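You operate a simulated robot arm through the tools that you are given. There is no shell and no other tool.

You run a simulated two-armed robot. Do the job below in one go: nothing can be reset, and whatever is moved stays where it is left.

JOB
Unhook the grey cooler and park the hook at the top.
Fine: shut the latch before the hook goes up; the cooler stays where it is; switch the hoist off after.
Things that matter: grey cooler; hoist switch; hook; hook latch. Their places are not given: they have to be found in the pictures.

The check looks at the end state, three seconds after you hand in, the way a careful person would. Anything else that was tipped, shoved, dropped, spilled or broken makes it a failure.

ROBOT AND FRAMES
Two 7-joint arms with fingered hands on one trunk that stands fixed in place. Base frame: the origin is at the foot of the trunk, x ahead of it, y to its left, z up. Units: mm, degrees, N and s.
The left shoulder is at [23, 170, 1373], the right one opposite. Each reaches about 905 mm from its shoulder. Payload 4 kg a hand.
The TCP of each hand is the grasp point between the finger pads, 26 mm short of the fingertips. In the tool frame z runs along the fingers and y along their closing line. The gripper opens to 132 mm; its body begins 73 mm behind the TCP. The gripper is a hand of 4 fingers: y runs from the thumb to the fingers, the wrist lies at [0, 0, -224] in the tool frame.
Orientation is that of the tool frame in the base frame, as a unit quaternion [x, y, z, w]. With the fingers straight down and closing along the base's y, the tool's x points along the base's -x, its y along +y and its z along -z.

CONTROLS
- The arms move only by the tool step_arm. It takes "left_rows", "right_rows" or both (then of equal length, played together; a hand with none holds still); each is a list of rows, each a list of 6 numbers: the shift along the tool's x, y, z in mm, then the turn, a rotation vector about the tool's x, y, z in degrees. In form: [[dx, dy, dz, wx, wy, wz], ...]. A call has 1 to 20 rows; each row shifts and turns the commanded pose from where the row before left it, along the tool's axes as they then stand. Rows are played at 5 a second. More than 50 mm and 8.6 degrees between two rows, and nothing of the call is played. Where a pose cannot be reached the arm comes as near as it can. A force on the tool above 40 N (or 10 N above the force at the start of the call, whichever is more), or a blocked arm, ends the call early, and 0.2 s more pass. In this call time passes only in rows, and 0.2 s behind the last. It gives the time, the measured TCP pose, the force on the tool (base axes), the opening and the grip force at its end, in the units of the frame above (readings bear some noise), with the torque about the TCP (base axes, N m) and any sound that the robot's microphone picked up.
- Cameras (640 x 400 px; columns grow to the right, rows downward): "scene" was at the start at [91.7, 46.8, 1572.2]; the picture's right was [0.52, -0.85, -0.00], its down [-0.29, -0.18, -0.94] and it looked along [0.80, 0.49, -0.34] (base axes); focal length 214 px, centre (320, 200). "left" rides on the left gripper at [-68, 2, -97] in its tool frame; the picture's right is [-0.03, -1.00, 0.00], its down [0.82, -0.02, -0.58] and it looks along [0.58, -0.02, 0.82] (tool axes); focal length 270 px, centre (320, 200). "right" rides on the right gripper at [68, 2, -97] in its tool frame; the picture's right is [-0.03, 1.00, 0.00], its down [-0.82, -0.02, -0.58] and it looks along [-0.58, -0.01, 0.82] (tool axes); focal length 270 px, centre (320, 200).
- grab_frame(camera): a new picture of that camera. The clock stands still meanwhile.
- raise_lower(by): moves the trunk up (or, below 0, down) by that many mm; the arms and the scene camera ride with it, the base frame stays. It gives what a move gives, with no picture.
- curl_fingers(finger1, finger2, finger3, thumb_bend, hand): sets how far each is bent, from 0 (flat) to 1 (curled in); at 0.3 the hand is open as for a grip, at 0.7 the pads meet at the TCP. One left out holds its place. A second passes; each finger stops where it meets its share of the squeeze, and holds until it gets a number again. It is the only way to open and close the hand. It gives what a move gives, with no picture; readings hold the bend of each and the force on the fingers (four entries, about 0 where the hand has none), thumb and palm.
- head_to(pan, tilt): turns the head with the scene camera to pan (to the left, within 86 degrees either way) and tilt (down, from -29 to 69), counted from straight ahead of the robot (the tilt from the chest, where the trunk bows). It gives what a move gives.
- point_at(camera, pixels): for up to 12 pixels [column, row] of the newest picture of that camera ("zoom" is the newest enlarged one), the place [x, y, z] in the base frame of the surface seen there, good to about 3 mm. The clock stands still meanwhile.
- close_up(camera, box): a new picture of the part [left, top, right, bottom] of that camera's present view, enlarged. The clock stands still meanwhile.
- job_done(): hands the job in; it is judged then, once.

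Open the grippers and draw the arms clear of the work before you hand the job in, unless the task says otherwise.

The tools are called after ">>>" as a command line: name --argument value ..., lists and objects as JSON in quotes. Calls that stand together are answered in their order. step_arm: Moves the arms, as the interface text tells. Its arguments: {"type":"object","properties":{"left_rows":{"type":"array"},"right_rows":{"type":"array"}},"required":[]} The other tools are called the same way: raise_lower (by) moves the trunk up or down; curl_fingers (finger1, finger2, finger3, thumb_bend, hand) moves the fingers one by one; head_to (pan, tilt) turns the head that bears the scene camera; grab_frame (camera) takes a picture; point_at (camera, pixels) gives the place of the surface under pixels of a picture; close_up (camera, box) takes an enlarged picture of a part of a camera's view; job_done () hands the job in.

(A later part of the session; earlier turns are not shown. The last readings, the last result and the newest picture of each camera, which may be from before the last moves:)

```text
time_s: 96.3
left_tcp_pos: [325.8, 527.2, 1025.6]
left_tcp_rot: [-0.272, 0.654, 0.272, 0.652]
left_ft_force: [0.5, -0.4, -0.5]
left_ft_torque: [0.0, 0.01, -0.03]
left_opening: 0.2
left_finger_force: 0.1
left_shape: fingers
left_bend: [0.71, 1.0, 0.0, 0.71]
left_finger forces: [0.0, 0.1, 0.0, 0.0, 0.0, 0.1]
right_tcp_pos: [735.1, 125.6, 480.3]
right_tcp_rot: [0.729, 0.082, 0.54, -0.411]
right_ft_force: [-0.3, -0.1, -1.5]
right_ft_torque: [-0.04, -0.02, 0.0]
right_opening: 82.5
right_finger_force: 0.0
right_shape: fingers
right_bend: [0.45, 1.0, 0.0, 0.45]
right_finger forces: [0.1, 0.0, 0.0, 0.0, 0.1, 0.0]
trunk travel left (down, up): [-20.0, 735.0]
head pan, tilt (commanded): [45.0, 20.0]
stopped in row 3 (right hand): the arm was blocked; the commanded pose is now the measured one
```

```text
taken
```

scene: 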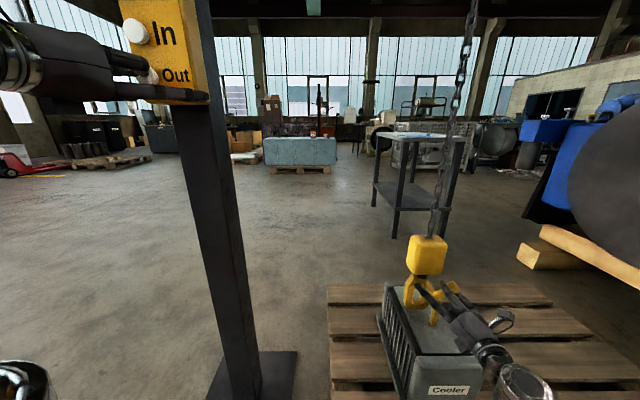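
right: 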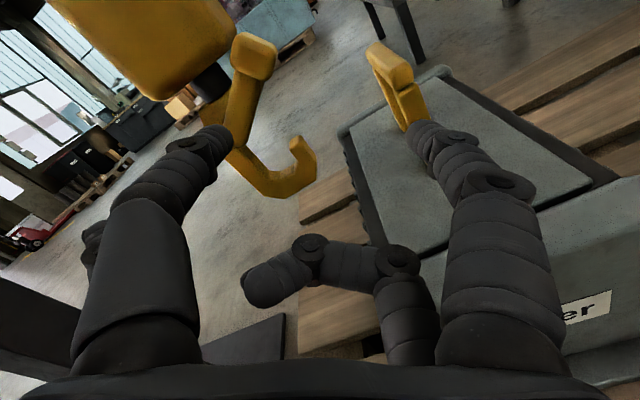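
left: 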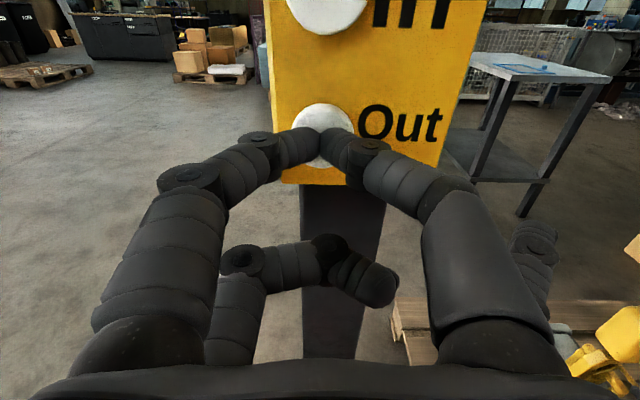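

The right arm reported being blocked at (735,126,480). I look at the whole scene to see what it touches before any further move.

>>> grab_frame --camera "scene"

>>> head_to --pan 0 --tilt 45

>>> grab_frame --camera "scene"

```text
taken
```

scene: 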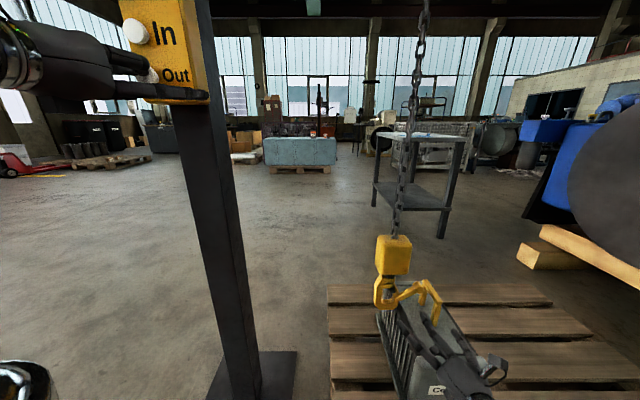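

```text
time_s: 97.4
left_tcp_pos: [324.8, 526.4, 1026.4]
left_tcp_rot: [-0.271, 0.654, 0.271, 0.652]
left_ft_force: [-0.6, 0.1, 0.8]
left_ft_torque: [-0.02, 0.03, 0.0]
left_opening: 0.0
left_finger_force: 0.1
left_shape: fingers
left_bend: [0.71, 1.0, 0.0, 0.71]
left_finger forces: [0.0, 0.1, 0.0, 0.1, 0.1, 0.0]
right_tcp_pos: [736.5, 125.9, 481.4]
right_tcp_rot: [0.73, 0.08, 0.54, -0.412]
right_ft_force: [0.7, -0.4, -0.4]
right_ft_torque: [-0.01, 0.0, -0.03]
right_opening: 82.5
right_finger_force: 0.0
right_shape: fingers
right_bend: [0.45, 1.0, 0.0, 0.45]
right_finger forces: [0.0, 0.1, 0.0, 0.0, 0.0, 0.0]
trunk travel left (down, up): [-20.0, 735.0]
head pan, tilt (commanded): [0.0, 45.0]
```

```text
taken
```

scene: 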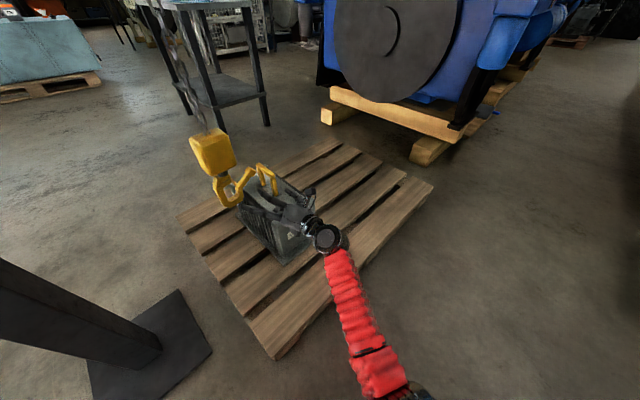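

Nothing is touched; it looks like a wrist limit from the +35° roll. I back off a little and bring the right hand's roll back to level.

>>> step_arm --right_rows '[[0, 0, -12, 0.65, 1.0, -7.8], [0, 0, -12, 0.65, 1.0, -7.8], [0, 0, -12, 0.65, 1.0, -7.8], [0, 0, -4, 0.65, 1.0, -7.8]]'

>>> grab_frame --camera "right"

```text
time_s: 98.4
left_tcp_pos: [326.9, 527.4, 1025.8]
left_tcp_rot: [-0.271, 0.654, 0.271, 0.652]
left_ft_force: [0.0, 0.4, 0.2]
left_ft_torque: [0.0, -0.01, -0.04]
left_opening: 0.0
left_finger_force: 0.1
left_shape: fingers
left_bend: [0.71, 1.0, 0.0, 0.71]
left_finger forces: [0.1, 0.0, 0.0, 0.1, 0.0, 0.0]
right_tcp_pos: [704.7, 101.3, 483.2]
right_tcp_rot: [0.651, 0.272, 0.655, -0.271]
right_ft_force: [0.1, -0.4, 0.3]
right_ft_torque: [0.0, -0.03, 0.03]
right_opening: 82.7
right_finger_force: 0.1
right_shape: fingers
right_bend: [0.45, 1.0, 0.0, 0.45]
right_finger forces: [0.1, 0.0, 0.0, 0.0, 0.1, 0.0]
trunk travel left (down, up): [-20.0, 735.0]
head pan, tilt (commanded): [0.0, 45.0]
```

```text
taken
```

right: 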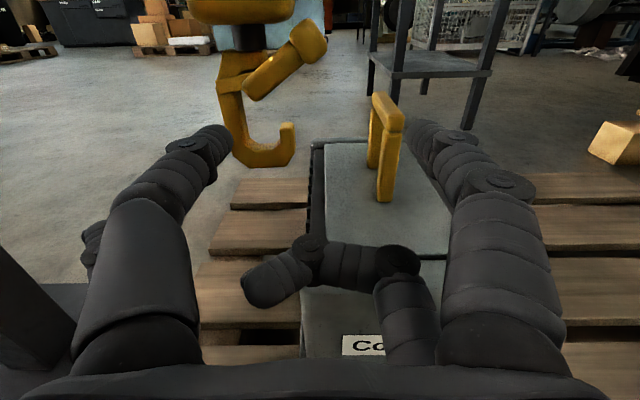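

Level again. I raise the hand 40 mm to the lever's height, shift it left and go forward to 45 mm short of the lever.

>>> step_arm --right_rows '[[40, -13, 0, 0, 0, 0], [0, 0, 30, 0, 0, 0], [0, 0, 30, 0, 0, 0], [0, 0, 30, 0, 0, 0]]'

>>> grab_frame --camera "right"

```text
time_s: 99.4
left_tcp_pos: [325.4, 525.7, 1025.5]
left_tcp_rot: [-0.272, 0.654, 0.272, 0.652]
left_ft_force: [0.0, 0.8, -0.1]
left_ft_torque: [0.0, 0.03, -0.02]
left_opening: 0.2
left_finger_force: 0.0
left_shape: fingers
left_bend: [0.71, 1.0, 0.0, 0.71]
left_finger forces: [0.0, 0.0, 0.0, 0.1, 0.0, 0.0]
right_tcp_pos: [759.6, 173.4, 522.7]
right_tcp_rot: [0.652, 0.272, 0.653, -0.272]
right_ft_force: [-0.1, -0.5, -0.1]
right_ft_torque: [0.01, -0.02, 0.0]
right_opening: 82.3
right_finger_force: 0.0
right_shape: fingers
right_bend: [0.45, 1.0, 0.0, 0.45]
right_finger forces: [0.0, 0.0, 0.0, 0.0, 0.0, 0.0]
trunk travel left (down, up): [-20.0, 735.0]
head pan, tilt (commanded): [0.0, 45.0]
```

```text
taken
```

right: 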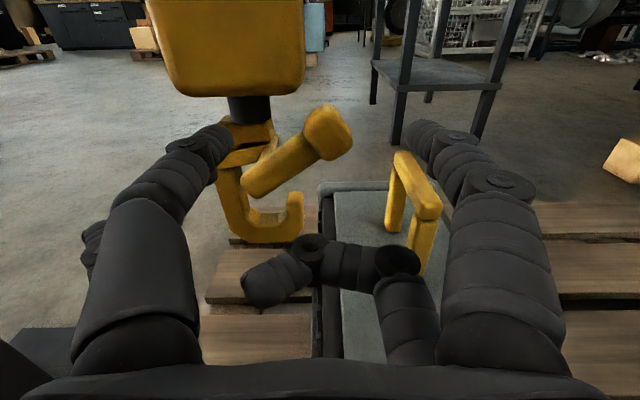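

The knob (328,132) lies between thumb tip (218,145) and finger tip (425,140). I measure it for the last approach.

>>> point_at --camera "right" --pixels '[[328, 132], [345, 130], [312, 130], [285, 165], [255, 188], [425, 135], [215, 138], [405, 170]]'

```text
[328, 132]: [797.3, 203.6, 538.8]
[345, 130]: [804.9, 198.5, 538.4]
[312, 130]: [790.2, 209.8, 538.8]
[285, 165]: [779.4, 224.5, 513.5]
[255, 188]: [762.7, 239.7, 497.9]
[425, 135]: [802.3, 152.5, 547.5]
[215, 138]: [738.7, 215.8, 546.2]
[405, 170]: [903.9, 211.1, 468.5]
```

Knob centre is at tool (16,5,48). I go forward 42 mm so finger 1 stands to its right and the thumb to its left.

>>> step_arm --right_rows '[[-3, 0, 21, 0, 0, 0], [-2, 0, 21, 0, 0, 0]]'

>>> step_arm --right_rows '[[0, -8, 0, 0, 0, 0], [0, -8, 0, 0, 0, 0], [0, -8, 0, 0, 0, 0], [0, -8, 0, 0, 0, 0]]'

>>> grab_frame --camera "right"

```text
time_s: 100.0
left_tcp_pos: [325.9, 526.4, 1026.9]
left_tcp_rot: [-0.271, 0.654, 0.271, 0.652]
left_ft_force: [-0.3, -0.2, -0.3]
left_ft_torque: [-0.01, 0.0, 0.04]
left_opening: 0.0
left_finger_force: 0.2
left_shape: fingers
left_bend: [0.71, 1.0, 0.0, 0.71]
left_finger forces: [0.0, 0.0, 0.1, 0.1, 0.1, 0.0]
right_tcp_pos: [789.3, 203.1, 517.9]
right_tcp_rot: [0.652, 0.271, 0.655, -0.272]
right_ft_force: [0.4, -0.5, 0.9]
right_ft_torque: [-0.01, 0.0, 0.0]
right_opening: 82.4
right_finger_force: 0.0
right_shape: fingers
right_bend: [0.45, 1.0, 0.0, 0.45]
right_finger forces: [0.0, 0.1, 0.0, 0.0, 0.1, 0.1]
trunk travel left (down, up): [-20.0, 735.0]
head pan, tilt (commanded): [0.0, 45.0]
```

```text
time_s: 101.0
left_tcp_pos: [326.0, 527.0, 1026.4]
left_tcp_rot: [-0.271, 0.653, 0.271, 0.653]
left_ft_force: [1.3, 0.9, -0.4]
left_ft_torque: [-0.04, 0.0, -0.02]
left_opening: 0.1
left_finger_force: 0.0
left_shape: fingers
left_bend: [0.71, 1.0, 0.0, 0.71]
left_finger forces: [0.0, 0.0, 0.0, 0.1, 0.0, 0.1]
right_tcp_pos: [766.2, 227.1, 519.4]
right_tcp_rot: [0.652, 0.271, 0.654, -0.272]
right_ft_force: [0.4, -0.1, -0.4]
right_ft_torque: [0.02, -0.02, -0.05]
right_opening: 84.9
right_finger_force: 0.1
right_shape: fingers
right_bend: [0.44, 1.0, 0.0, 0.45]
right_finger forces: [0.8, 0.1, 0.0, 0.1, 0.0, 0.0]
trunk travel left (down, up): [-20.0, 735.0]
head pan, tilt (commanded): [0.0, 45.0]
```

```text
taken
```

right: 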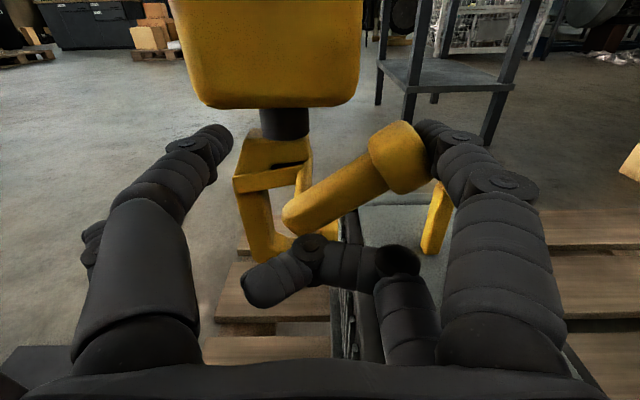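

Finger 1 touches the knob (0.8 N). I keep pushing left, 7 mm per row, raising slightly to follow the arc.

>>> step_arm --right_rows '[[2, -7, 0, 0, 0, 0], [2, -7, 0, 0, 0, 0], [2, -7, 0, 0, 0, 0], [1, -7, 0, 0, 0, 0], [1, -7, 0, 0, 0, 0]]'

>>> grab_frame --camera "right"

```text
time_s: 102.4
left_tcp_pos: [325.7, 526.0, 1027.9]
left_tcp_rot: [-0.272, 0.654, 0.272, 0.651]
left_ft_force: [-0.2, -0.7, 0.8]
left_ft_torque: [0.01, 0.01, -0.03]
left_opening: 0.2
left_finger_force: 0.1
left_shape: fingers
left_bend: [0.71, 1.0, 0.0, 0.71]
left_finger forces: [0.1, 0.0, 0.0, 0.0, 0.1, 0.0]
right_tcp_pos: [764.7, 215.9, 516.0]
right_tcp_rot: [0.656, 0.278, 0.659, -0.24]
right_ft_force: [0.0, 0.3, 0.5]
right_ft_torque: [-0.01, 0.01, 0.0]
right_opening: 83.3
right_finger_force: 0.1
right_shape: fingers
right_bend: [0.45, 1.0, 0.0, 0.45]
right_finger forces: [0.1, 0.0, 0.0, 0.0, 0.0, 0.0]
trunk travel left (down, up): [-20.0, 735.0]
head pan, tilt (commanded): [0.0, 45.0]
stopped in row 5 (right hand): the arm was blocked; the commanded pose is now the measured one
```

```text
taken
```

right: 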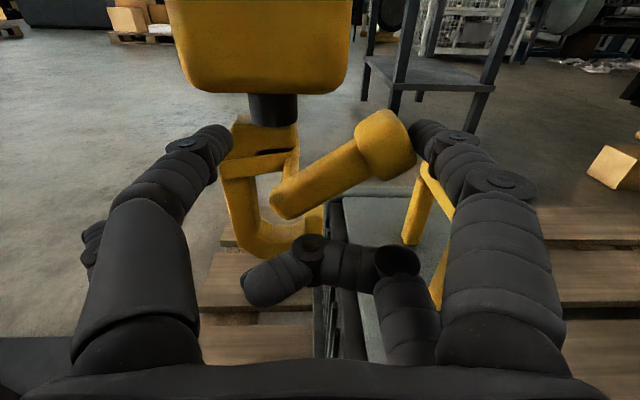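

The right arm was blocked again near (765,216). I look down at the arm itself to find why.

>>> head_to --pan -5 --tilt 60

>>> grab_frame --camera "scene"

```text
time_s: 103.2
left_tcp_pos: [325.8, 526.6, 1027.7]
left_tcp_rot: [-0.272, 0.653, 0.272, 0.652]
left_ft_force: [-0.1, 0.5, -0.1]
left_ft_torque: [-0.02, -0.01, 0.02]
left_opening: 0.1
left_finger_force: 0.0
left_shape: fingers
left_bend: [0.71, 1.0, 0.0, 0.71]
left_finger forces: [0.1, 0.1, 0.0, 0.0, 0.1, 0.1]
right_tcp_pos: [764.8, 217.0, 515.5]
right_tcp_rot: [0.655, 0.28, 0.659, -0.242]
right_ft_force: [-0.3, 0.2, 0.2]
right_ft_torque: [0.0, -0.01, 0.02]
right_opening: 83.4
right_finger_force: 0.1
right_shape: fingers
right_bend: [0.45, 1.0, 0.0, 0.45]
right_finger forces: [0.0, 0.0, 0.1, 0.1, 0.0, 0.0]
trunk travel left (down, up): [-20.0, 735.0]
head pan, tilt (commanded): [-5.0, 60.0]
```

```text
taken
```

scene: 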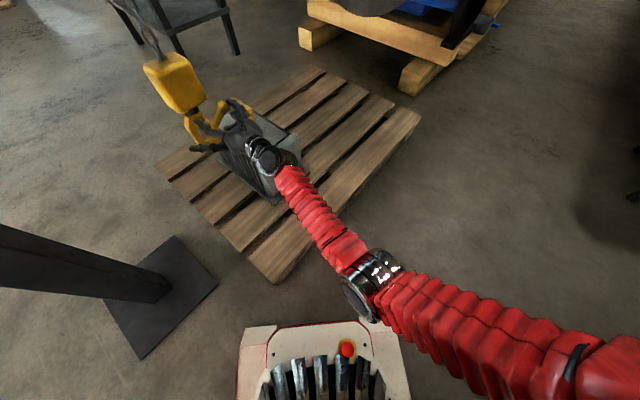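

Nothing touches; the arm is simply at its crossing limit. Instead of moving the arm I push the knob left by curling finger 1.

>>> curl_fingers --hand "right" --finger1 0.75

>>> grab_frame --camera "right"

```text
time_s: 104.2
left_tcp_pos: [325.5, 525.0, 1027.0]
left_tcp_rot: [-0.271, 0.653, 0.272, 0.652]
left_ft_force: [-0.8, 0.5, 0.0]
left_ft_torque: [0.02, 0.01, 0.01]
left_opening: 0.2
left_finger_force: 0.1
left_shape: fingers
left_bend: [0.71, 1.0, 0.0, 0.71]
left_finger forces: [0.0, 0.1, 0.1, 0.0, 0.1, 0.0]
right_tcp_pos: [763.9, 215.1, 516.6]
right_tcp_rot: [0.656, 0.278, 0.659, -0.241]
right_ft_force: [7.3, -6.2, 4.5]
right_ft_torque: [0.06, -0.11, -0.23]
right_opening: 78.2
right_finger_force: 5.1
right_shape: fingers
right_bend: [0.48, 1.0, 0.0, 0.45]
right_finger forces: [10.5, 0.0, 0.0, 0.1, 0.0, 0.0]
trunk travel left (down, up): [-20.0, 735.0]
head pan, tilt (commanded): [-5.0, 60.0]
```

```text
taken
```

right: 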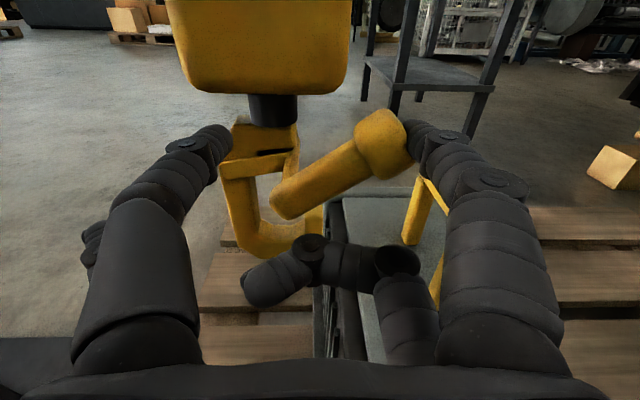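

Finger 1 pushes 10 N but the lever does not budge. I look closely at the latch for whatever holds it.

>>> close_up --camera "right" --box '[200, 80, 430, 270]'

>>> head_to --pan 30 --tilt 30

>>> grab_frame --camera "scene"

```text
2.11 times, centred on (315, 175) of right
```

zoom: 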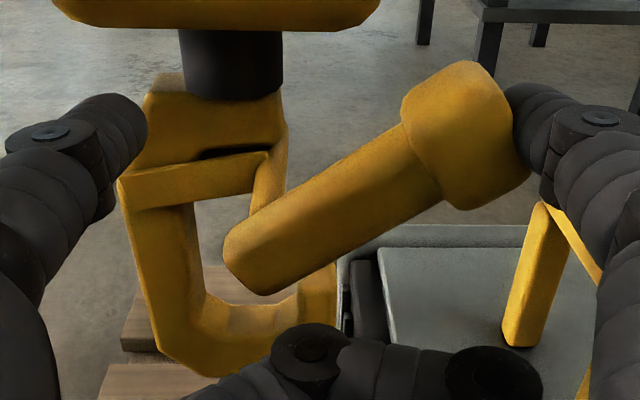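

```text
time_s: 105.2
left_tcp_pos: [324.5, 527.2, 1028.6]
left_tcp_rot: [-0.271, 0.654, 0.271, 0.652]
left_ft_force: [-0.3, 0.5, 0.4]
left_ft_torque: [0.0, -0.01, 0.0]
left_opening: 0.0
left_finger_force: 0.0
left_shape: fingers
left_bend: [0.71, 1.0, 0.0, 0.71]
left_finger forces: [0.0, 0.0, 0.1, 0.0, 0.0, 0.0]
right_tcp_pos: [764.5, 216.7, 515.8]
right_tcp_rot: [0.656, 0.279, 0.659, -0.24]
right_ft_force: [7.7, -6.9, 4.4]
right_ft_torque: [0.03, -0.1, -0.23]
right_opening: 78.6
right_finger_force: 5.5
right_shape: fingers
right_bend: [0.47, 1.0, 0.0, 0.45]
right_finger forces: [11.0, 0.0, 0.1, 0.0, 0.0, 0.0]
trunk travel left (down, up): [-20.0, 735.0]
head pan, tilt (commanded): [30.0, 30.0]
```

```text
taken
```

scene: 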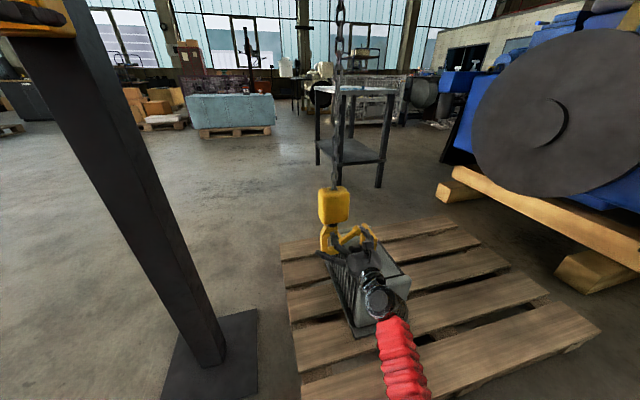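

Finger 1 was pushing along the lever's own axis (reaction up-right), so no torque resulted. I release, draw back and will push the knob up from below with a pinched pointer.

>>> curl_fingers --hand "right" --finger1 0.4

>>> step_arm --right_rows '[[0, 5, -20, 0, 0, 0], [0, 5, -30, 0, 0, 0], [0, 0, -20, 0, 0, 0]]'

>>> curl_fingers --hand "right" --finger1 0.72 --thumb_bend 0.72

>>> grab_frame --camera "right"

```text
time_s: 106.2
left_tcp_pos: [325.0, 526.8, 1027.8]
left_tcp_rot: [-0.271, 0.654, 0.271, 0.652]
left_ft_force: [0.1, -0.3, -0.7]
left_ft_torque: [-0.02, -0.02, -0.03]
left_opening: 0.0
left_finger_force: 0.1
left_shape: fingers
left_bend: [0.71, 1.0, 0.0, 0.71]
left_finger forces: [0.0, 0.0, 0.1, 0.1, 0.0, 0.0]
right_tcp_pos: [763.9, 216.9, 514.9]
right_tcp_rot: [0.657, 0.278, 0.659, -0.241]
right_ft_force: [-0.8, -0.4, -0.2]
right_ft_torque: [-0.03, 0.01, 0.01]
right_opening: 91.1
right_finger_force: 0.1
right_shape: fingers
right_bend: [0.4, 1.0, 0.0, 0.45]
right_finger forces: [0.0, 0.0, 0.1, 0.0, 0.1, 0.1]
trunk travel left (down, up): [-20.0, 735.0]
head pan, tilt (commanded): [30.0, 30.0]
```

```text
time_s: 107.0
left_tcp_pos: [325.8, 527.1, 1026.5]
left_tcp_rot: [-0.271, 0.654, 0.271, 0.652]
left_ft_force: [-0.1, 0.7, -1.1]
left_ft_torque: [0.01, 0.03, 0.02]
left_opening: 0.2
left_finger_force: 0.0
left_shape: fingers
left_bend: [0.71, 1.0, 0.0, 0.71]
left_finger forces: [0.0, 0.1, 0.0, 0.0, 0.1, 0.1]
right_tcp_pos: [716.6, 165.9, 522.5]
right_tcp_rot: [0.654, 0.279, 0.659, -0.245]
right_ft_force: [0.5, -0.1, 0.3]
right_ft_torque: [0.0, -0.01, 0.0]
right_opening: 90.8
right_finger_force: 0.1
right_shape: fingers
right_bend: [0.4, 1.0, 0.0, 0.45]
right_finger forces: [0.0, 0.0, 0.0, 0.0, 0.0, 0.0]
trunk travel left (down, up): [-20.0, 735.0]
head pan, tilt (commanded): [30.0, 30.0]
```

```text
time_s: 108.0
left_tcp_pos: [326.1, 526.7, 1028.0]
left_tcp_rot: [-0.272, 0.654, 0.272, 0.652]
left_ft_force: [-0.2, 0.3, -0.5]
left_ft_torque: [0.0, -0.01, 0.02]
left_opening: 0.0
left_finger_force: 0.1
left_shape: fingers
left_bend: [0.71, 1.0, 0.0, 0.71]
left_finger forces: [0.1, 0.1, 0.0, 0.0, 0.0, 0.0]
right_tcp_pos: [716.8, 164.4, 520.8]
right_tcp_rot: [0.655, 0.278, 0.659, -0.245]
right_ft_force: [-0.4, -0.2, 0.1]
right_ft_torque: [0.0, -0.02, -0.01]
right_opening: 0.1
right_finger_force: 0.0
right_shape: fingers
right_bend: [0.71, 1.0, 0.0, 0.72]
right_finger forces: [0.0, 0.0, 0.0, 0.0, 0.0, 0.0]
trunk travel left (down, up): [-20.0, 735.0]
head pan, tilt (commanded): [30.0, 30.0]
```

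```text
taken
```

right: 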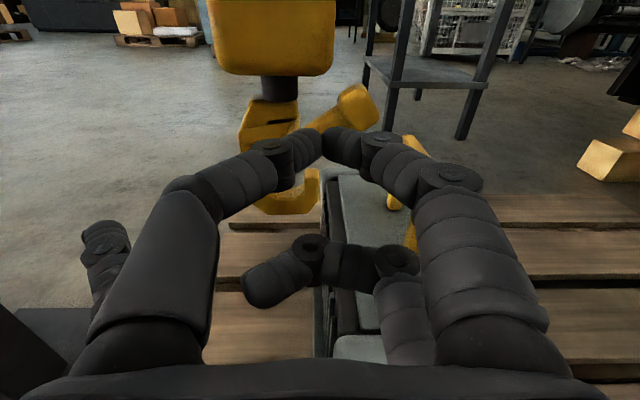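

The pointer is formed. I measure the lever again before placing the pointer under the knob.

>>> point_at --camera "right" --pixels '[[357, 103], [370, 115], [345, 100], [330, 120], [375, 105], [360, 122]]'

>>> close_up --camera "right" --box '[220, 60, 420, 220]'

```text
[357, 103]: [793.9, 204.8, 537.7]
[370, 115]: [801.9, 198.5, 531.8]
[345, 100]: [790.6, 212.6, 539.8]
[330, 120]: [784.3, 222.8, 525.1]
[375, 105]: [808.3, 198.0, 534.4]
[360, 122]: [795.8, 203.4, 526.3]
```

```text
2.50 times, centred on (320, 140) of right
```

zoom: 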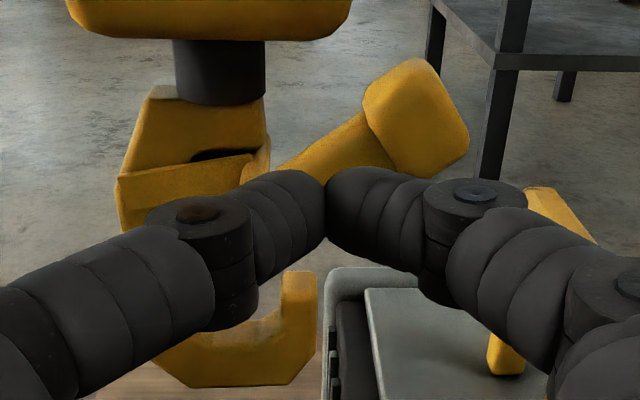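

Knob centre is at (798,203,533), its underside about z=519. I lower the pointer, shift right and slide it in below the knob.

>>> step_arm --right_rows '[[-23.5, 15.3, 0, 0, 0, 0], [-23.5, 15.3, 0, 0, 0, 0], [0, 0, 26, 0, 0, 0], [0, 0, 26, 0, 0, 0], [0, 0, 24, 0, 0, 0]]'

>>> grab_frame --camera "right"

```text
time_s: 109.2
left_tcp_pos: [325.3, 527.9, 1027.9]
left_tcp_rot: [-0.271, 0.654, 0.271, 0.652]
left_ft_force: [-0.1, -0.1, 0.3]
left_ft_torque: [-0.02, -0.02, -0.01]
left_opening: 0.0
left_finger_force: 0.1
left_shape: fingers
left_bend: [0.71, 1.0, 0.0, 0.71]
left_finger forces: [0.0, 0.0, 0.0, 0.0, 0.0, 0.0]
right_tcp_pos: [796.4, 190.8, 472.5]
right_tcp_rot: [0.655, 0.277, 0.659, -0.244]
right_ft_force: [-1.3, -0.1, -0.1]
right_ft_torque: [0.01, -0.01, 0.01]
right_opening: 0.0
right_finger_force: 0.0
right_shape: fingers
right_bend: [0.71, 1.0, 0.0, 0.72]
right_finger forces: [0.0, 0.0, 0.0, 0.0, 0.0, 0.1]
trunk travel left (down, up): [-20.0, 735.0]
head pan, tilt (commanded): [30.0, 30.0]
```

```text
taken
```

right: 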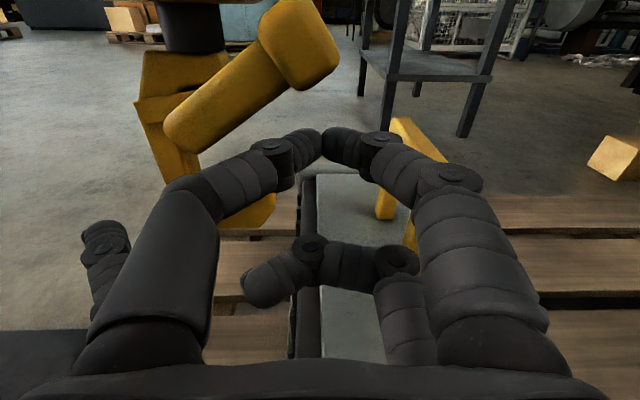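

The pointer sits below the knob. I push up in steps with a slight leftward drift.

>>> step_arm --right_rows '[[5, -8, 0, 0, 0, 0], [8, -2, 0, 0, 0, 0], [6, -2, 0, 0, 0, 0], [6, -2, 0, 0, 0, 0], [6, -3, 0, 0, 0, 0]]'

>>> grab_frame --camera "right"

```text
time_s: 110.4
left_tcp_pos: [324.6, 526.4, 1027.2]
left_tcp_rot: [-0.271, 0.654, 0.271, 0.652]
left_ft_force: [-0.3, -0.1, -0.1]
left_ft_torque: [0.01, 0.0, 0.02]
left_opening: 0.2
left_finger_force: 0.2
left_shape: fingers
left_bend: [0.71, 1.0, 0.0, 0.71]
left_finger forces: [0.1, 0.0, 0.1, 0.0, 0.0, 0.1]
right_tcp_pos: [783.2, 207.5, 503.7]
right_tcp_rot: [0.655, 0.278, 0.659, -0.245]
right_ft_force: [0.1, 0.2, 0.3]
right_ft_torque: [-0.03, -0.01, 0.02]
right_opening: 0.0
right_finger_force: 0.1
right_shape: fingers
right_bend: [0.71, 1.0, 0.0, 0.72]
right_finger forces: [0.0, 0.0, 0.0, 0.0, 0.1, 0.1]
trunk travel left (down, up): [-20.0, 735.0]
head pan, tilt (commanded): [30.0, 30.0]
```

```text
taken
```

right: 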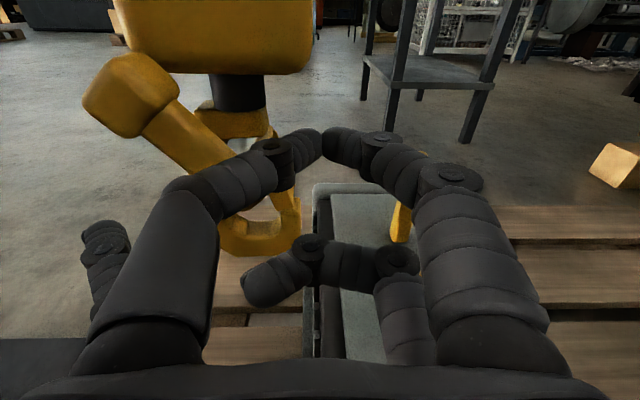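

The lever snapped over to the left: the latch has swung shut. I draw the right hand back and check that the blade meets the tip.

>>> step_arm --right_rows '[[0, 0, -30, 0, 0, 0], [0, 0, -40, 0, 0, 0], [0, 0, -45, 0, 0, 0], [0, 0, -45, 0, 0, 0], [0, 10, -45, 0, 0, 0]]'

>>> grab_frame --camera "right"

>>> close_up --camera "right" --box '[200, 20, 360, 160]'

>>> grab_frame --camera "scene"

```text
time_s: 111.6
left_tcp_pos: [326.3, 526.4, 1027.3]
left_tcp_rot: [-0.271, 0.654, 0.271, 0.652]
left_ft_force: [-0.3, 0.6, -0.3]
left_ft_torque: [-0.03, 0.0, 0.01]
left_opening: 0.0
left_finger_force: 0.0
left_shape: fingers
left_bend: [0.71, 1.0, 0.0, 0.71]
left_finger forces: [0.0, 0.0, 0.1, 0.0, 0.0, 0.0]
right_tcp_pos: [640.6, 57.4, 508.4]
right_tcp_rot: [0.655, 0.277, 0.659, -0.245]
right_ft_force: [0.5, 0.2, -0.2]
right_ft_torque: [-0.02, -0.03, 0.03]
right_opening: 0.0
right_finger_force: 0.1
right_shape: fingers
right_bend: [0.71, 1.0, 0.0, 0.72]
right_finger forces: [0.0, 0.0, 0.1, 0.0, 0.1, 0.1]
trunk travel left (down, up): [-20.0, 735.0]
head pan, tilt (commanded): [30.0, 30.0]
```

```text
taken
```

right: 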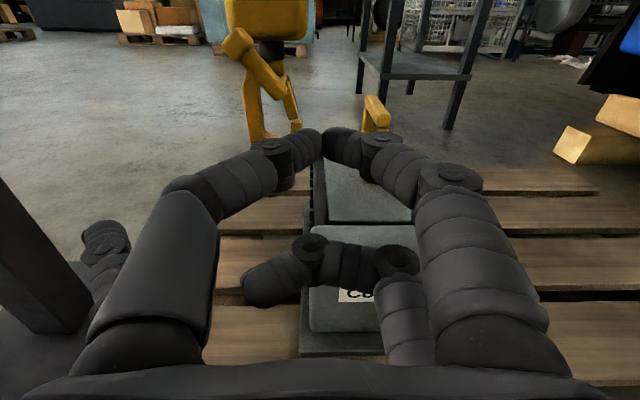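

```text
2.86 times, centred on (280, 90) of right
```

zoom: 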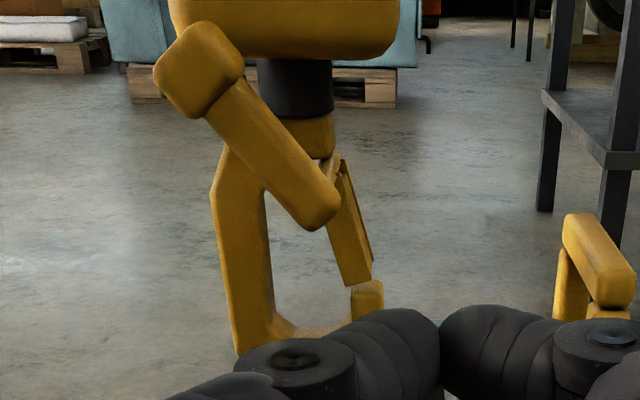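

```text
taken
```

scene: 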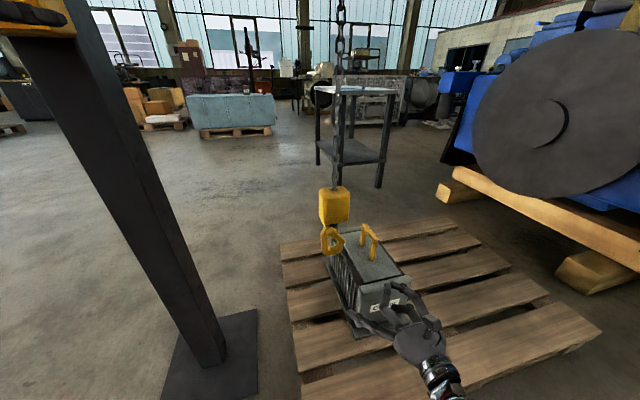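

The latch is shut on the tip and the hook hangs free of the staple. I move the left pointer up to the Up button.

>>> step_arm --left_rows '[[0, 0, -16, 0, 0, 0], [-45, 0, 0, 0, 0, 0], [-45, 0, 0, 0, 0, 0], [-45, 0, 0, 0, 0, 0], [-38, 0, 0, 0, 0, 0]]'

>>> grab_frame --camera "left"

```text
time_s: 112.8
left_tcp_pos: [317.1, 514.5, 1201.1]
left_tcp_rot: [-0.271, 0.654, 0.271, 0.652]
left_ft_force: [0.8, 0.2, -0.4]
left_ft_torque: [-0.03, 0.0, -0.02]
left_opening: 0.0
left_finger_force: 0.1
left_shape: fingers
left_bend: [0.71, 1.0, 0.0, 0.71]
left_finger forces: [0.1, 0.0, 0.0, 0.1, 0.1, 0.0]
right_tcp_pos: [641.0, 58.4, 507.2]
right_tcp_rot: [0.655, 0.278, 0.659, -0.244]
right_ft_force: [0.2, -0.2, 0.2]
right_ft_torque: [-0.01, 0.05, -0.01]
right_opening: 0.1
right_finger_force: 0.1
right_shape: fingers
right_bend: [0.71, 1.0, 0.0, 0.72]
right_finger forces: [0.0, 0.0, 0.1, 0.0, 0.1, 0.0]
trunk travel left (down, up): [-20.0, 735.0]
head pan, tilt (commanded): [30.0, 30.0]
```

```text
taken
```

left: 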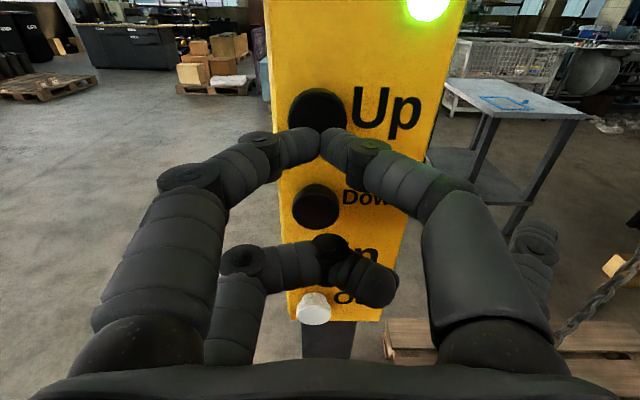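

The pointer is before Up. I press it for under a second first and check that the hook rises cleanly.

>>> step_arm --left_rows '[[0, 0, 18, 0, 0, 0], [0, 0, 8, 0, 0, 0], [0, 0, 0, 0, 0, 0], [0, 0, 0, 0, 0, 0], [0, 0, 0, 0, 0, 0]]'

>>> grab_frame --camera "scene"

```text
time_s: 114.0
left_tcp_pos: [335.7, 533.3, 1201.5]
left_tcp_rot: [-0.271, 0.654, 0.272, 0.652]
left_ft_force: [-3.6, -6.3, 0.5]
left_ft_torque: [0.14, -0.06, -0.1]
left_opening: 0.2
left_finger_force: 2.8
left_shape: fingers
left_bend: [0.71, 1.0, 0.0, 0.72]
left_finger forces: [0.1, 0.1, 0.0, 0.0, 6.6, 0.0]
right_tcp_pos: [641.8, 58.6, 509.5]
right_tcp_rot: [0.654, 0.278, 0.659, -0.245]
right_ft_force: [0.1, -0.3, 0.9]
right_ft_torque: [-0.01, 0.01, 0.05]
right_opening: 0.2
right_finger_force: 0.0
right_shape: fingers
right_bend: [0.71, 1.0, 0.0, 0.72]
right_finger forces: [0.0, 0.0, 0.0, 0.0, 0.0, 0.1]
trunk travel left (down, up): [-20.0, 735.0]
head pan, tilt (commanded): [30.0, 30.0]
heard: click
```

```text
taken
```

scene: 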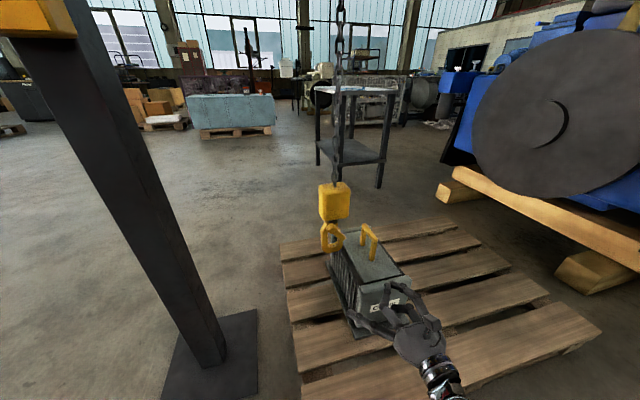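

The button is held (7 N) and the hook is rising. I keep holding Up for four seconds more and watch.

>>> step_arm --left_rows '[[0, 0, 0, 0, 0, 0], [0, 0, 0, 0, 0, 0], [0, 0, 0, 0, 0, 0], [0, 0, 0, 0, 0, 0], [0, 0, 0, 0, 0, 0], [0, 0, 0, 0, 0, 0], [0, 0, 0, 0, 0, 0], [0, 0, 0, 0, 0, 0], [0, 0, 0, 0, 0, 0], [0, 0, 0, 0, 0, 0], [0, 0, 0, 0, 0, 0], [0, 0, 0, 0, 0, 0], [0, 0, 0, 0, 0, 0], [0, 0, 0, 0, 0, 0], [0, 0, 0, 0, 0, 0], [0, 0, 0, 0, 0, 0], [0, 0, 0, 0, 0, 0], [0, 0, 0, 0, 0, 0], [0, 0, 0, 0, 0, 0], [0, 0, 0, 0, 0, 0]]'

>>> grab_frame --camera "scene"

>>> point_at --camera "scene" --pixels '[[334, 185], [334, 160], [333, 175]]'

```text
time_s: 118.2
left_tcp_pos: [334.1, 533.0, 1201.0]
left_tcp_rot: [-0.271, 0.654, 0.271, 0.652]
left_ft_force: [-3.1, -5.8, 1.0]
left_ft_torque: [0.12, -0.07, -0.07]
left_opening: 0.0
left_finger_force: 3.3
left_shape: fingers
left_bend: [0.72, 1.0, 0.0, 0.72]
left_finger forces: [0.0, 0.0, 0.0, 0.0, 7.0, 0.1]
right_tcp_pos: [641.1, 58.6, 507.9]
right_tcp_rot: [0.654, 0.278, 0.659, -0.245]
right_ft_force: [0.4, 0.0, -0.2]
right_ft_torque: [0.0, -0.04, -0.01]
right_opening: 0.0
right_finger_force: 0.0
right_shape: fingers
right_bend: [0.71, 1.0, 0.0, 0.72]
right_finger forces: [0.0, 0.1, 0.0, 0.0, 0.1, 0.1]
trunk travel left (down, up): [-20.0, 735.0]
head pan, tilt (commanded): [30.0, 30.0]
```

```text
taken
```

scene: 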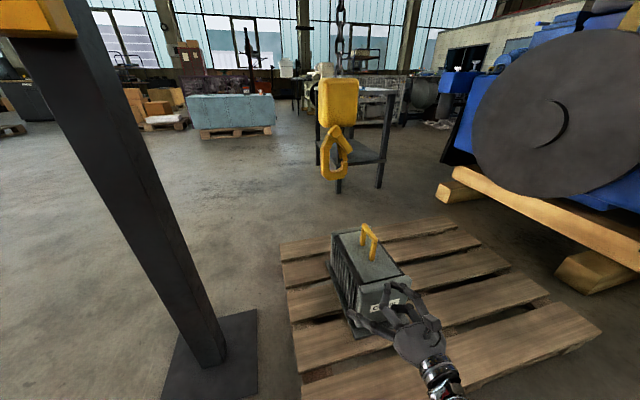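

```text
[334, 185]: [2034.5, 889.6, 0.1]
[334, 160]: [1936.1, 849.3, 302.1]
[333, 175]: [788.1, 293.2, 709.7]
```

The hook rises about 75 mm/s now, latch shut, cooler unmoved. I turn the head up to follow and keep holding Up.

>>> head_to --pan 25 --tilt -25

>>> step_arm --left_rows '[[0, 0, 0, 0, 0, 0], [0, 0, 0, 0, 0, 0], [0, 0, 0, 0, 0, 0], [0, 0, 0, 0, 0, 0], [0, 0, 0, 0, 0, 0], [0, 0, 0, 0, 0, 0], [0, 0, 0, 0, 0, 0], [0, 0, 0, 0, 0, 0], [0, 0, 0, 0, 0, 0], [0, 0, 0, 0, 0, 0], [0, 0, 0, 0, 0, 0], [0, 0, 0, 0, 0, 0], [0, 0, 0, 0, 0, 0], [0, 0, 0, 0, 0, 0], [0, 0, 0, 0, 0, 0], [0, 0, 0, 0, 0, 0], [0, 0, 0, 0, 0, 0], [0, 0, 0, 0, 0, 0], [0, 0, 0, 0, 0, 0], [0, 0, 0, 0, 0, 0]]'

>>> grab_frame --camera "scene"

```text
time_s: 119.4
left_tcp_pos: [333.4, 533.3, 1201.5]
left_tcp_rot: [-0.272, 0.653, 0.272, 0.653]
left_ft_force: [-2.2, -5.7, 0.2]
left_ft_torque: [0.1, -0.08, -0.08]
left_opening: 0.0
left_finger_force: 4.0
left_shape: fingers
left_bend: [0.72, 1.0, 0.0, 0.72]
left_finger forces: [0.0, 0.1, 0.1, 0.0, 6.8, 0.0]
right_tcp_pos: [641.1, 59.2, 508.6]
right_tcp_rot: [0.654, 0.278, 0.659, -0.245]
right_ft_force: [0.0, 0.1, -0.6]
right_ft_torque: [0.03, -0.01, -0.01]
right_opening: 0.0
right_finger_force: 0.1
right_shape: fingers
right_bend: [0.71, 1.0, 0.0, 0.72]
right_finger forces: [0.1, 0.0, 0.1, 0.0, 0.0, 0.1]
trunk travel left (down, up): [-20.0, 735.0]
head pan, tilt (commanded): [25.0, -25.0]
```

```text
time_s: 123.6
left_tcp_pos: [333.3, 533.1, 1200.6]
left_tcp_rot: [-0.271, 0.653, 0.271, 0.653]
left_ft_force: [-3.8, -5.0, 1.5]
left_ft_torque: [0.13, -0.07, -0.02]
left_opening: 0.2
left_finger_force: 3.5
left_shape: fingers
left_bend: [0.72, 1.0, 0.0, 0.72]
left_finger forces: [0.1, 0.0, 0.1, 0.0, 6.8, 0.0]
right_tcp_pos: [641.2, 58.3, 507.5]
right_tcp_rot: [0.654, 0.277, 0.66, -0.245]
right_ft_force: [-0.1, -0.2, -0.3]
right_ft_torque: [0.04, -0.02, -0.01]
right_opening: 0.0
right_finger_force: 0.1
right_shape: fingers
right_bend: [0.71, 1.0, 0.0, 0.72]
right_finger forces: [0.0, 0.0, 0.1, 0.0, 0.1, 0.1]
trunk travel left (down, up): [-20.0, 735.0]
head pan, tilt (commanded): [25.0, -25.0]
```

```text
taken
```

scene: 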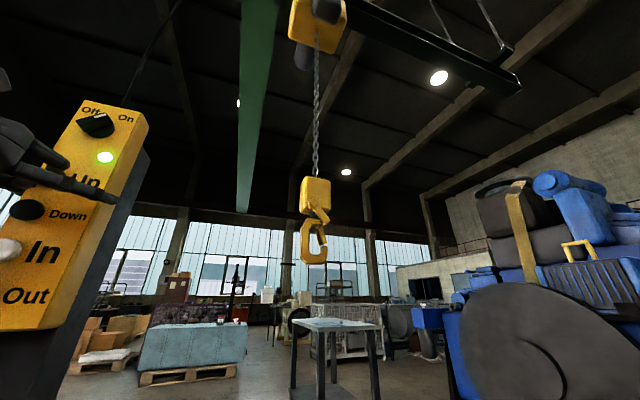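

The hook (314,215) is about half-way to the hoist (318,30). I measure the gap and keep holding Up.

>>> point_at --camera "scene" --pixels '[[315, 195], [315, 180], [314, 258], [317, 45], [310, 30], [316, 110]]'

>>> step_arm --left_rows '[[0, 0, 0, 0, 0, 0], [0, 0, 0, 0, 0, 0], [0, 0, 0, 0, 0, 0], [0, 0, 0, 0, 0, 0], [0, 0, 0, 0, 0, 0], [0, 0, 0, 0, 0, 0], [0, 0, 0, 0, 0, 0], [0, 0, 0, 0, 0, 0], [0, 0, 0, 0, 0, 0], [0, 0, 0, 0, 0, 0], [0, 0, 0, 0, 0, 0], [0, 0, 0, 0, 0, 0], [0, 0, 0, 0, 0, 0], [0, 0, 0, 0, 0, 0], [0, 0, 0, 0, 0, 0], [0, 0, 0, 0, 0, 0], [0, 0, 0, 0, 0, 0], [0, 0, 0, 0, 0, 0], [0, 0, 0, 0, 0, 0], [0, 0, 0, 0, 0, 0]]'

>>> grab_frame --camera "scene"

```text
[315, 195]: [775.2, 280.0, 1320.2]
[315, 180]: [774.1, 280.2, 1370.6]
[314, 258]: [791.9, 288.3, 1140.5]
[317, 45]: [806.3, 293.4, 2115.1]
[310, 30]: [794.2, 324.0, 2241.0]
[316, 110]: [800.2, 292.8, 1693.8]
```

```text
time_s: 127.8
left_tcp_pos: [334.8, 532.5, 1200.4]
left_tcp_rot: [-0.271, 0.654, 0.272, 0.652]
left_ft_force: [-3.4, -5.1, 1.0]
left_ft_torque: [0.16, -0.1, -0.07]
left_opening: 0.2
left_finger_force: 3.0
left_shape: fingers
left_bend: [0.72, 1.0, 0.0, 0.72]
left_finger forces: [0.0, 0.0, 0.0, 0.0, 6.8, 0.0]
right_tcp_pos: [640.5, 58.6, 508.5]
right_tcp_rot: [0.654, 0.278, 0.659, -0.245]
right_ft_force: [-0.6, 0.3, -0.2]
right_ft_torque: [0.01, 0.0, -0.03]
right_opening: 0.0
right_finger_force: 0.0
right_shape: fingers
right_bend: [0.71, 1.0, 0.0, 0.72]
right_finger forces: [0.0, 0.0, 0.0, 0.1, 0.1, 0.1]
trunk travel left (down, up): [-20.0, 735.0]
head pan, tilt (commanded): [25.0, -25.0]
```

```text
taken
```

scene: 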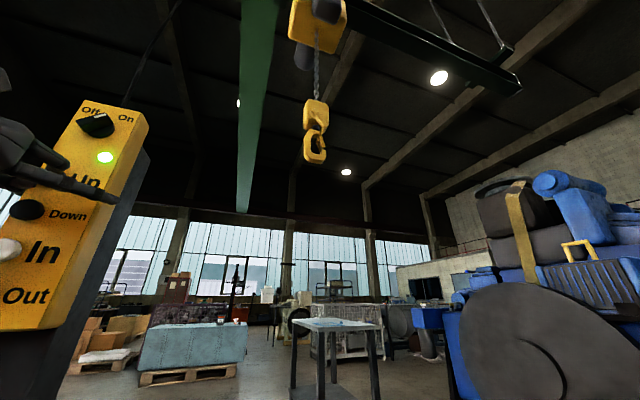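

The block is now at (315,115). I measure the gap to the hoist before the last stretch.

>>> point_at --camera "scene" --pixels '[[315, 103], [316, 120], [314, 155], [316, 75], [310, 42], [300, 30]]'

>>> step_arm --left_rows '[[0, 0, 0, 0, 0, 0], [0, 0, 0, 0, 0, 0], [0, 0, 0, 0, 0, 0], [0, 0, 0, 0, 0, 0], [0, 0, 0, 0, 0, 0], [0, 0, 0, 0, 0, 0], [0, 0, 0, 0, 0, 0], [0, 0, 0, 0, 0, 0], [0, 0, 0, 0, 0, 0]]'

>>> grab_frame --camera "scene"

```text
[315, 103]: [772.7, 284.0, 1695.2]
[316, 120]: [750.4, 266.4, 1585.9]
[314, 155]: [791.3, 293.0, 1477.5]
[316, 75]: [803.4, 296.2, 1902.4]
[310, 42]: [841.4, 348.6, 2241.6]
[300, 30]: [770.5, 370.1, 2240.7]
```

```text
time_s: 129.8
left_tcp_pos: [332.5, 533.0, 1200.2]
left_tcp_rot: [-0.271, 0.653, 0.271, 0.653]
left_ft_force: [-3.6, -5.0, 1.7]
left_ft_torque: [0.1, -0.1, -0.07]
left_opening: 0.0
left_finger_force: 3.5
left_shape: fingers
left_bend: [0.72, 1.0, 0.0, 0.72]
left_finger forces: [0.1, 0.0, 0.0, 0.0, 6.7, 0.0]
right_tcp_pos: [640.6, 59.0, 508.4]
right_tcp_rot: [0.654, 0.279, 0.659, -0.246]
right_ft_force: [-0.2, -0.4, -0.4]
right_ft_torque: [-0.02, -0.01, 0.01]
right_opening: 0.3
right_finger_force: 0.0
right_shape: fingers
right_bend: [0.71, 1.0, 0.0, 0.72]
right_finger forces: [0.0, 0.0, 0.0, 0.0, 0.1, 0.1]
trunk travel left (down, up): [-20.0, 735.0]
head pan, tilt (commanded): [25.0, -25.0]
```

```text
taken
```

scene: 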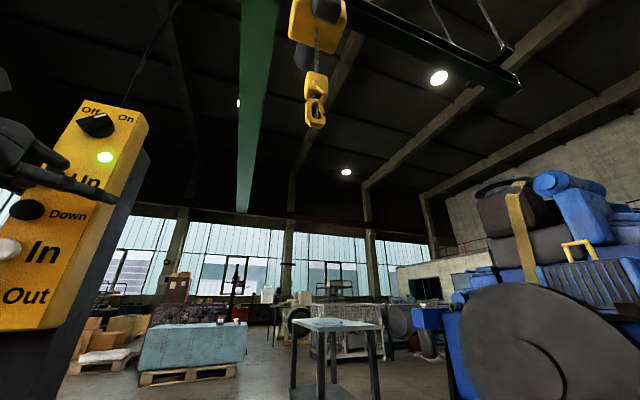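

Rising steadily at ~80 mm/s; block top now about 1860, hoist underside 2240. I hold Up in 2-second pieces, checking for a stop.

>>> step_arm --left_rows '[[0, 0, 0, 0, 0, 0], [0, 0, 0, 0, 0, 0], [0, 0, 0, 0, 0, 0], [0, 0, 0, 0, 0, 0], [0, 0, 0, 0, 0, 0], [0, 0, 0, 0, 0, 0], [0, 0, 0, 0, 0, 0], [0, 0, 0, 0, 0, 0], [0, 0, 0, 0, 0, 0]]'

>>> grab_frame --camera "scene"

>>> close_up --camera "scene" --box '[260, 0, 380, 140]'

```text
time_s: 131.8
left_tcp_pos: [333.7, 532.9, 1200.1]
left_tcp_rot: [-0.271, 0.654, 0.272, 0.652]
left_ft_force: [-4.2, -4.8, 1.2]
left_ft_torque: [0.14, -0.06, -0.08]
left_opening: 0.0
left_finger_force: 3.9
left_shape: fingers
left_bend: [0.72, 1.0, 0.0, 0.72]
left_finger forces: [0.0, 0.0, 0.0, 0.0, 6.7, 0.0]
right_tcp_pos: [640.5, 58.1, 508.4]
right_tcp_rot: [0.654, 0.278, 0.66, -0.245]
right_ft_force: [0.7, 0.5, -1.0]
right_ft_torque: [0.0, -0.02, -0.02]
right_opening: 0.0
right_finger_force: 0.1
right_shape: fingers
right_bend: [0.71, 1.0, 0.0, 0.72]
right_finger forces: [0.0, 0.1, 0.0, 0.1, 0.0, 0.0]
trunk travel left (down, up): [-20.0, 735.0]
head pan, tilt (commanded): [25.0, -25.0]
```

```text
taken
```

scene: 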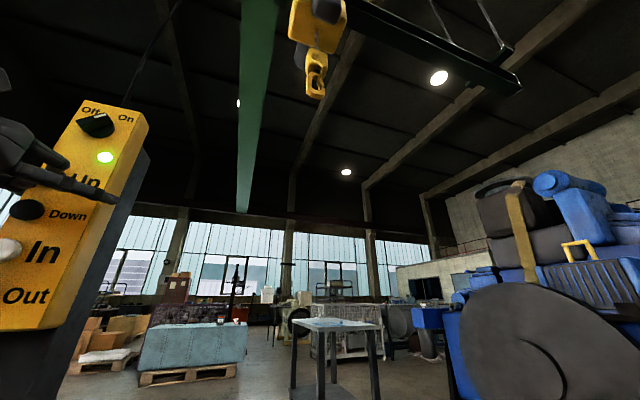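

```text
2.86 times, centred on (320, 70) of scene
```

zoom: 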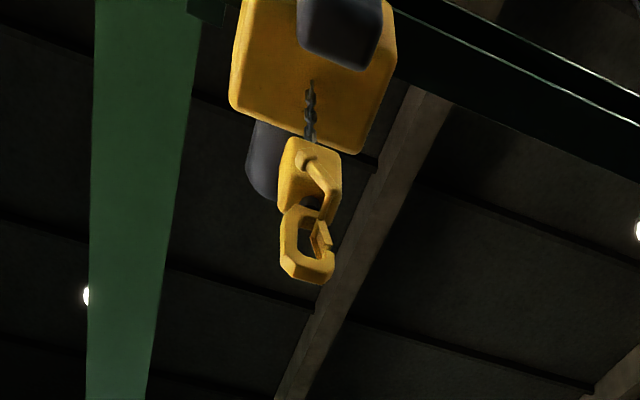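

A short length of chain (about 150 mm) is left. I hold another second and check.

>>> step_arm --left_rows '[[0, 0, 0, 0, 0, 0], [0, 0, 0, 0, 0, 0], [0, 0, 0, 0, 0, 0], [0, 0, 0, 0, 0, 0], [0, 0, 0, 0, 0, 0]]'

>>> close_up --camera "scene" --box '[260, 0, 380, 140]'

```text
time_s: 133.0
left_tcp_pos: [334.0, 532.3, 1200.4]
left_tcp_rot: [-0.271, 0.654, 0.271, 0.652]
left_ft_force: [-3.6, -5.2, 1.0]
left_ft_torque: [0.1, -0.09, -0.07]
left_opening: 0.0
left_finger_force: 3.0
left_shape: fingers
left_bend: [0.72, 1.0, 0.0, 0.72]
left_finger forces: [0.0, 0.1, 0.1, 0.0, 6.7, 0.0]
right_tcp_pos: [640.0, 58.6, 507.8]
right_tcp_rot: [0.654, 0.277, 0.66, -0.245]
right_ft_force: [-0.1, 0.6, -0.6]
right_ft_torque: [0.02, 0.0, -0.02]
right_opening: 0.0
right_finger_force: 0.1
right_shape: fingers
right_bend: [0.71, 1.0, 0.0, 0.72]
right_finger forces: [0.0, 0.0, 0.1, 0.0, 0.1, 0.0]
trunk travel left (down, up): [-20.0, 735.0]
head pan, tilt (commanded): [25.0, -25.0]
```

```text
2.86 times, centred on (320, 70) of scene
```

zoom: 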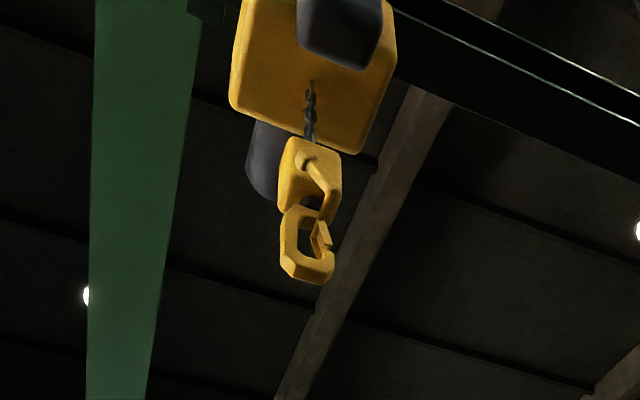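

The picture has not changed in the last second: the hook has reached its upper stop. I release the Up button and zoom in on the hook.

>>> step_arm --left_rows '[[0, 0, -15, 0, 0, 0], [0, 0, -20, 0, 0, 0], [0, 0, -15, 0, 0, 0]]'

>>> close_up --camera "scene" --box '[295, 30, 345, 105]'

>>> point_at --camera "zoom" --pixels '[[320, 120], [300, 330], [310, 60]]'

```text
time_s: 133.8
left_tcp_pos: [298.8, 498.0, 1200.7]
left_tcp_rot: [-0.272, 0.654, 0.272, 0.651]
left_ft_force: [-0.4, 0.7, 0.3]
left_ft_torque: [-0.03, 0.01, -0.02]
left_opening: 0.2
left_finger_force: 0.2
left_shape: fingers
left_bend: [0.71, 1.0, 0.0, 0.71]
left_finger forces: [0.0, 0.1, 0.1, 0.0, 0.0, 0.0]
right_tcp_pos: [641.2, 57.7, 508.1]
right_tcp_rot: [0.654, 0.279, 0.659, -0.245]
right_ft_force: [-0.3, -0.7, 0.0]
right_ft_torque: [-0.01, 0.03, 0.01]
right_opening: 0.1
right_finger_force: 0.1
right_shape: fingers
right_bend: [0.71, 1.0, 0.0, 0.72]
right_finger forces: [0.2, 0.1, 0.0, 0.0, 0.0, 0.0]
trunk travel left (down, up): [-20.0, 735.0]
head pan, tilt (commanded): [25.0, -25.0]
```

```text
5.33 times, centred on (320, 68) of scene
```

zoom: 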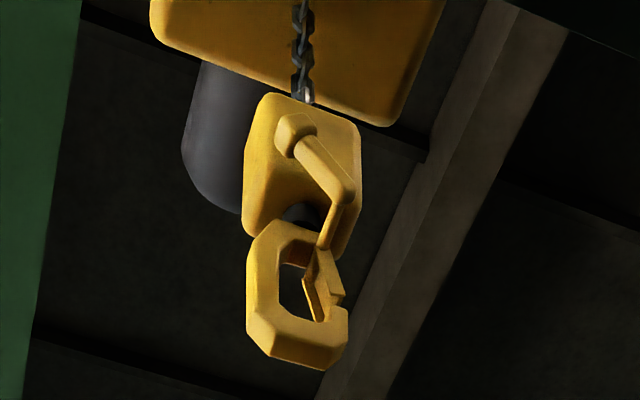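

```text
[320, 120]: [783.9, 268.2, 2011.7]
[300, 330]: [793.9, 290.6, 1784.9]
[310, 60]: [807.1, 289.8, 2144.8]
```

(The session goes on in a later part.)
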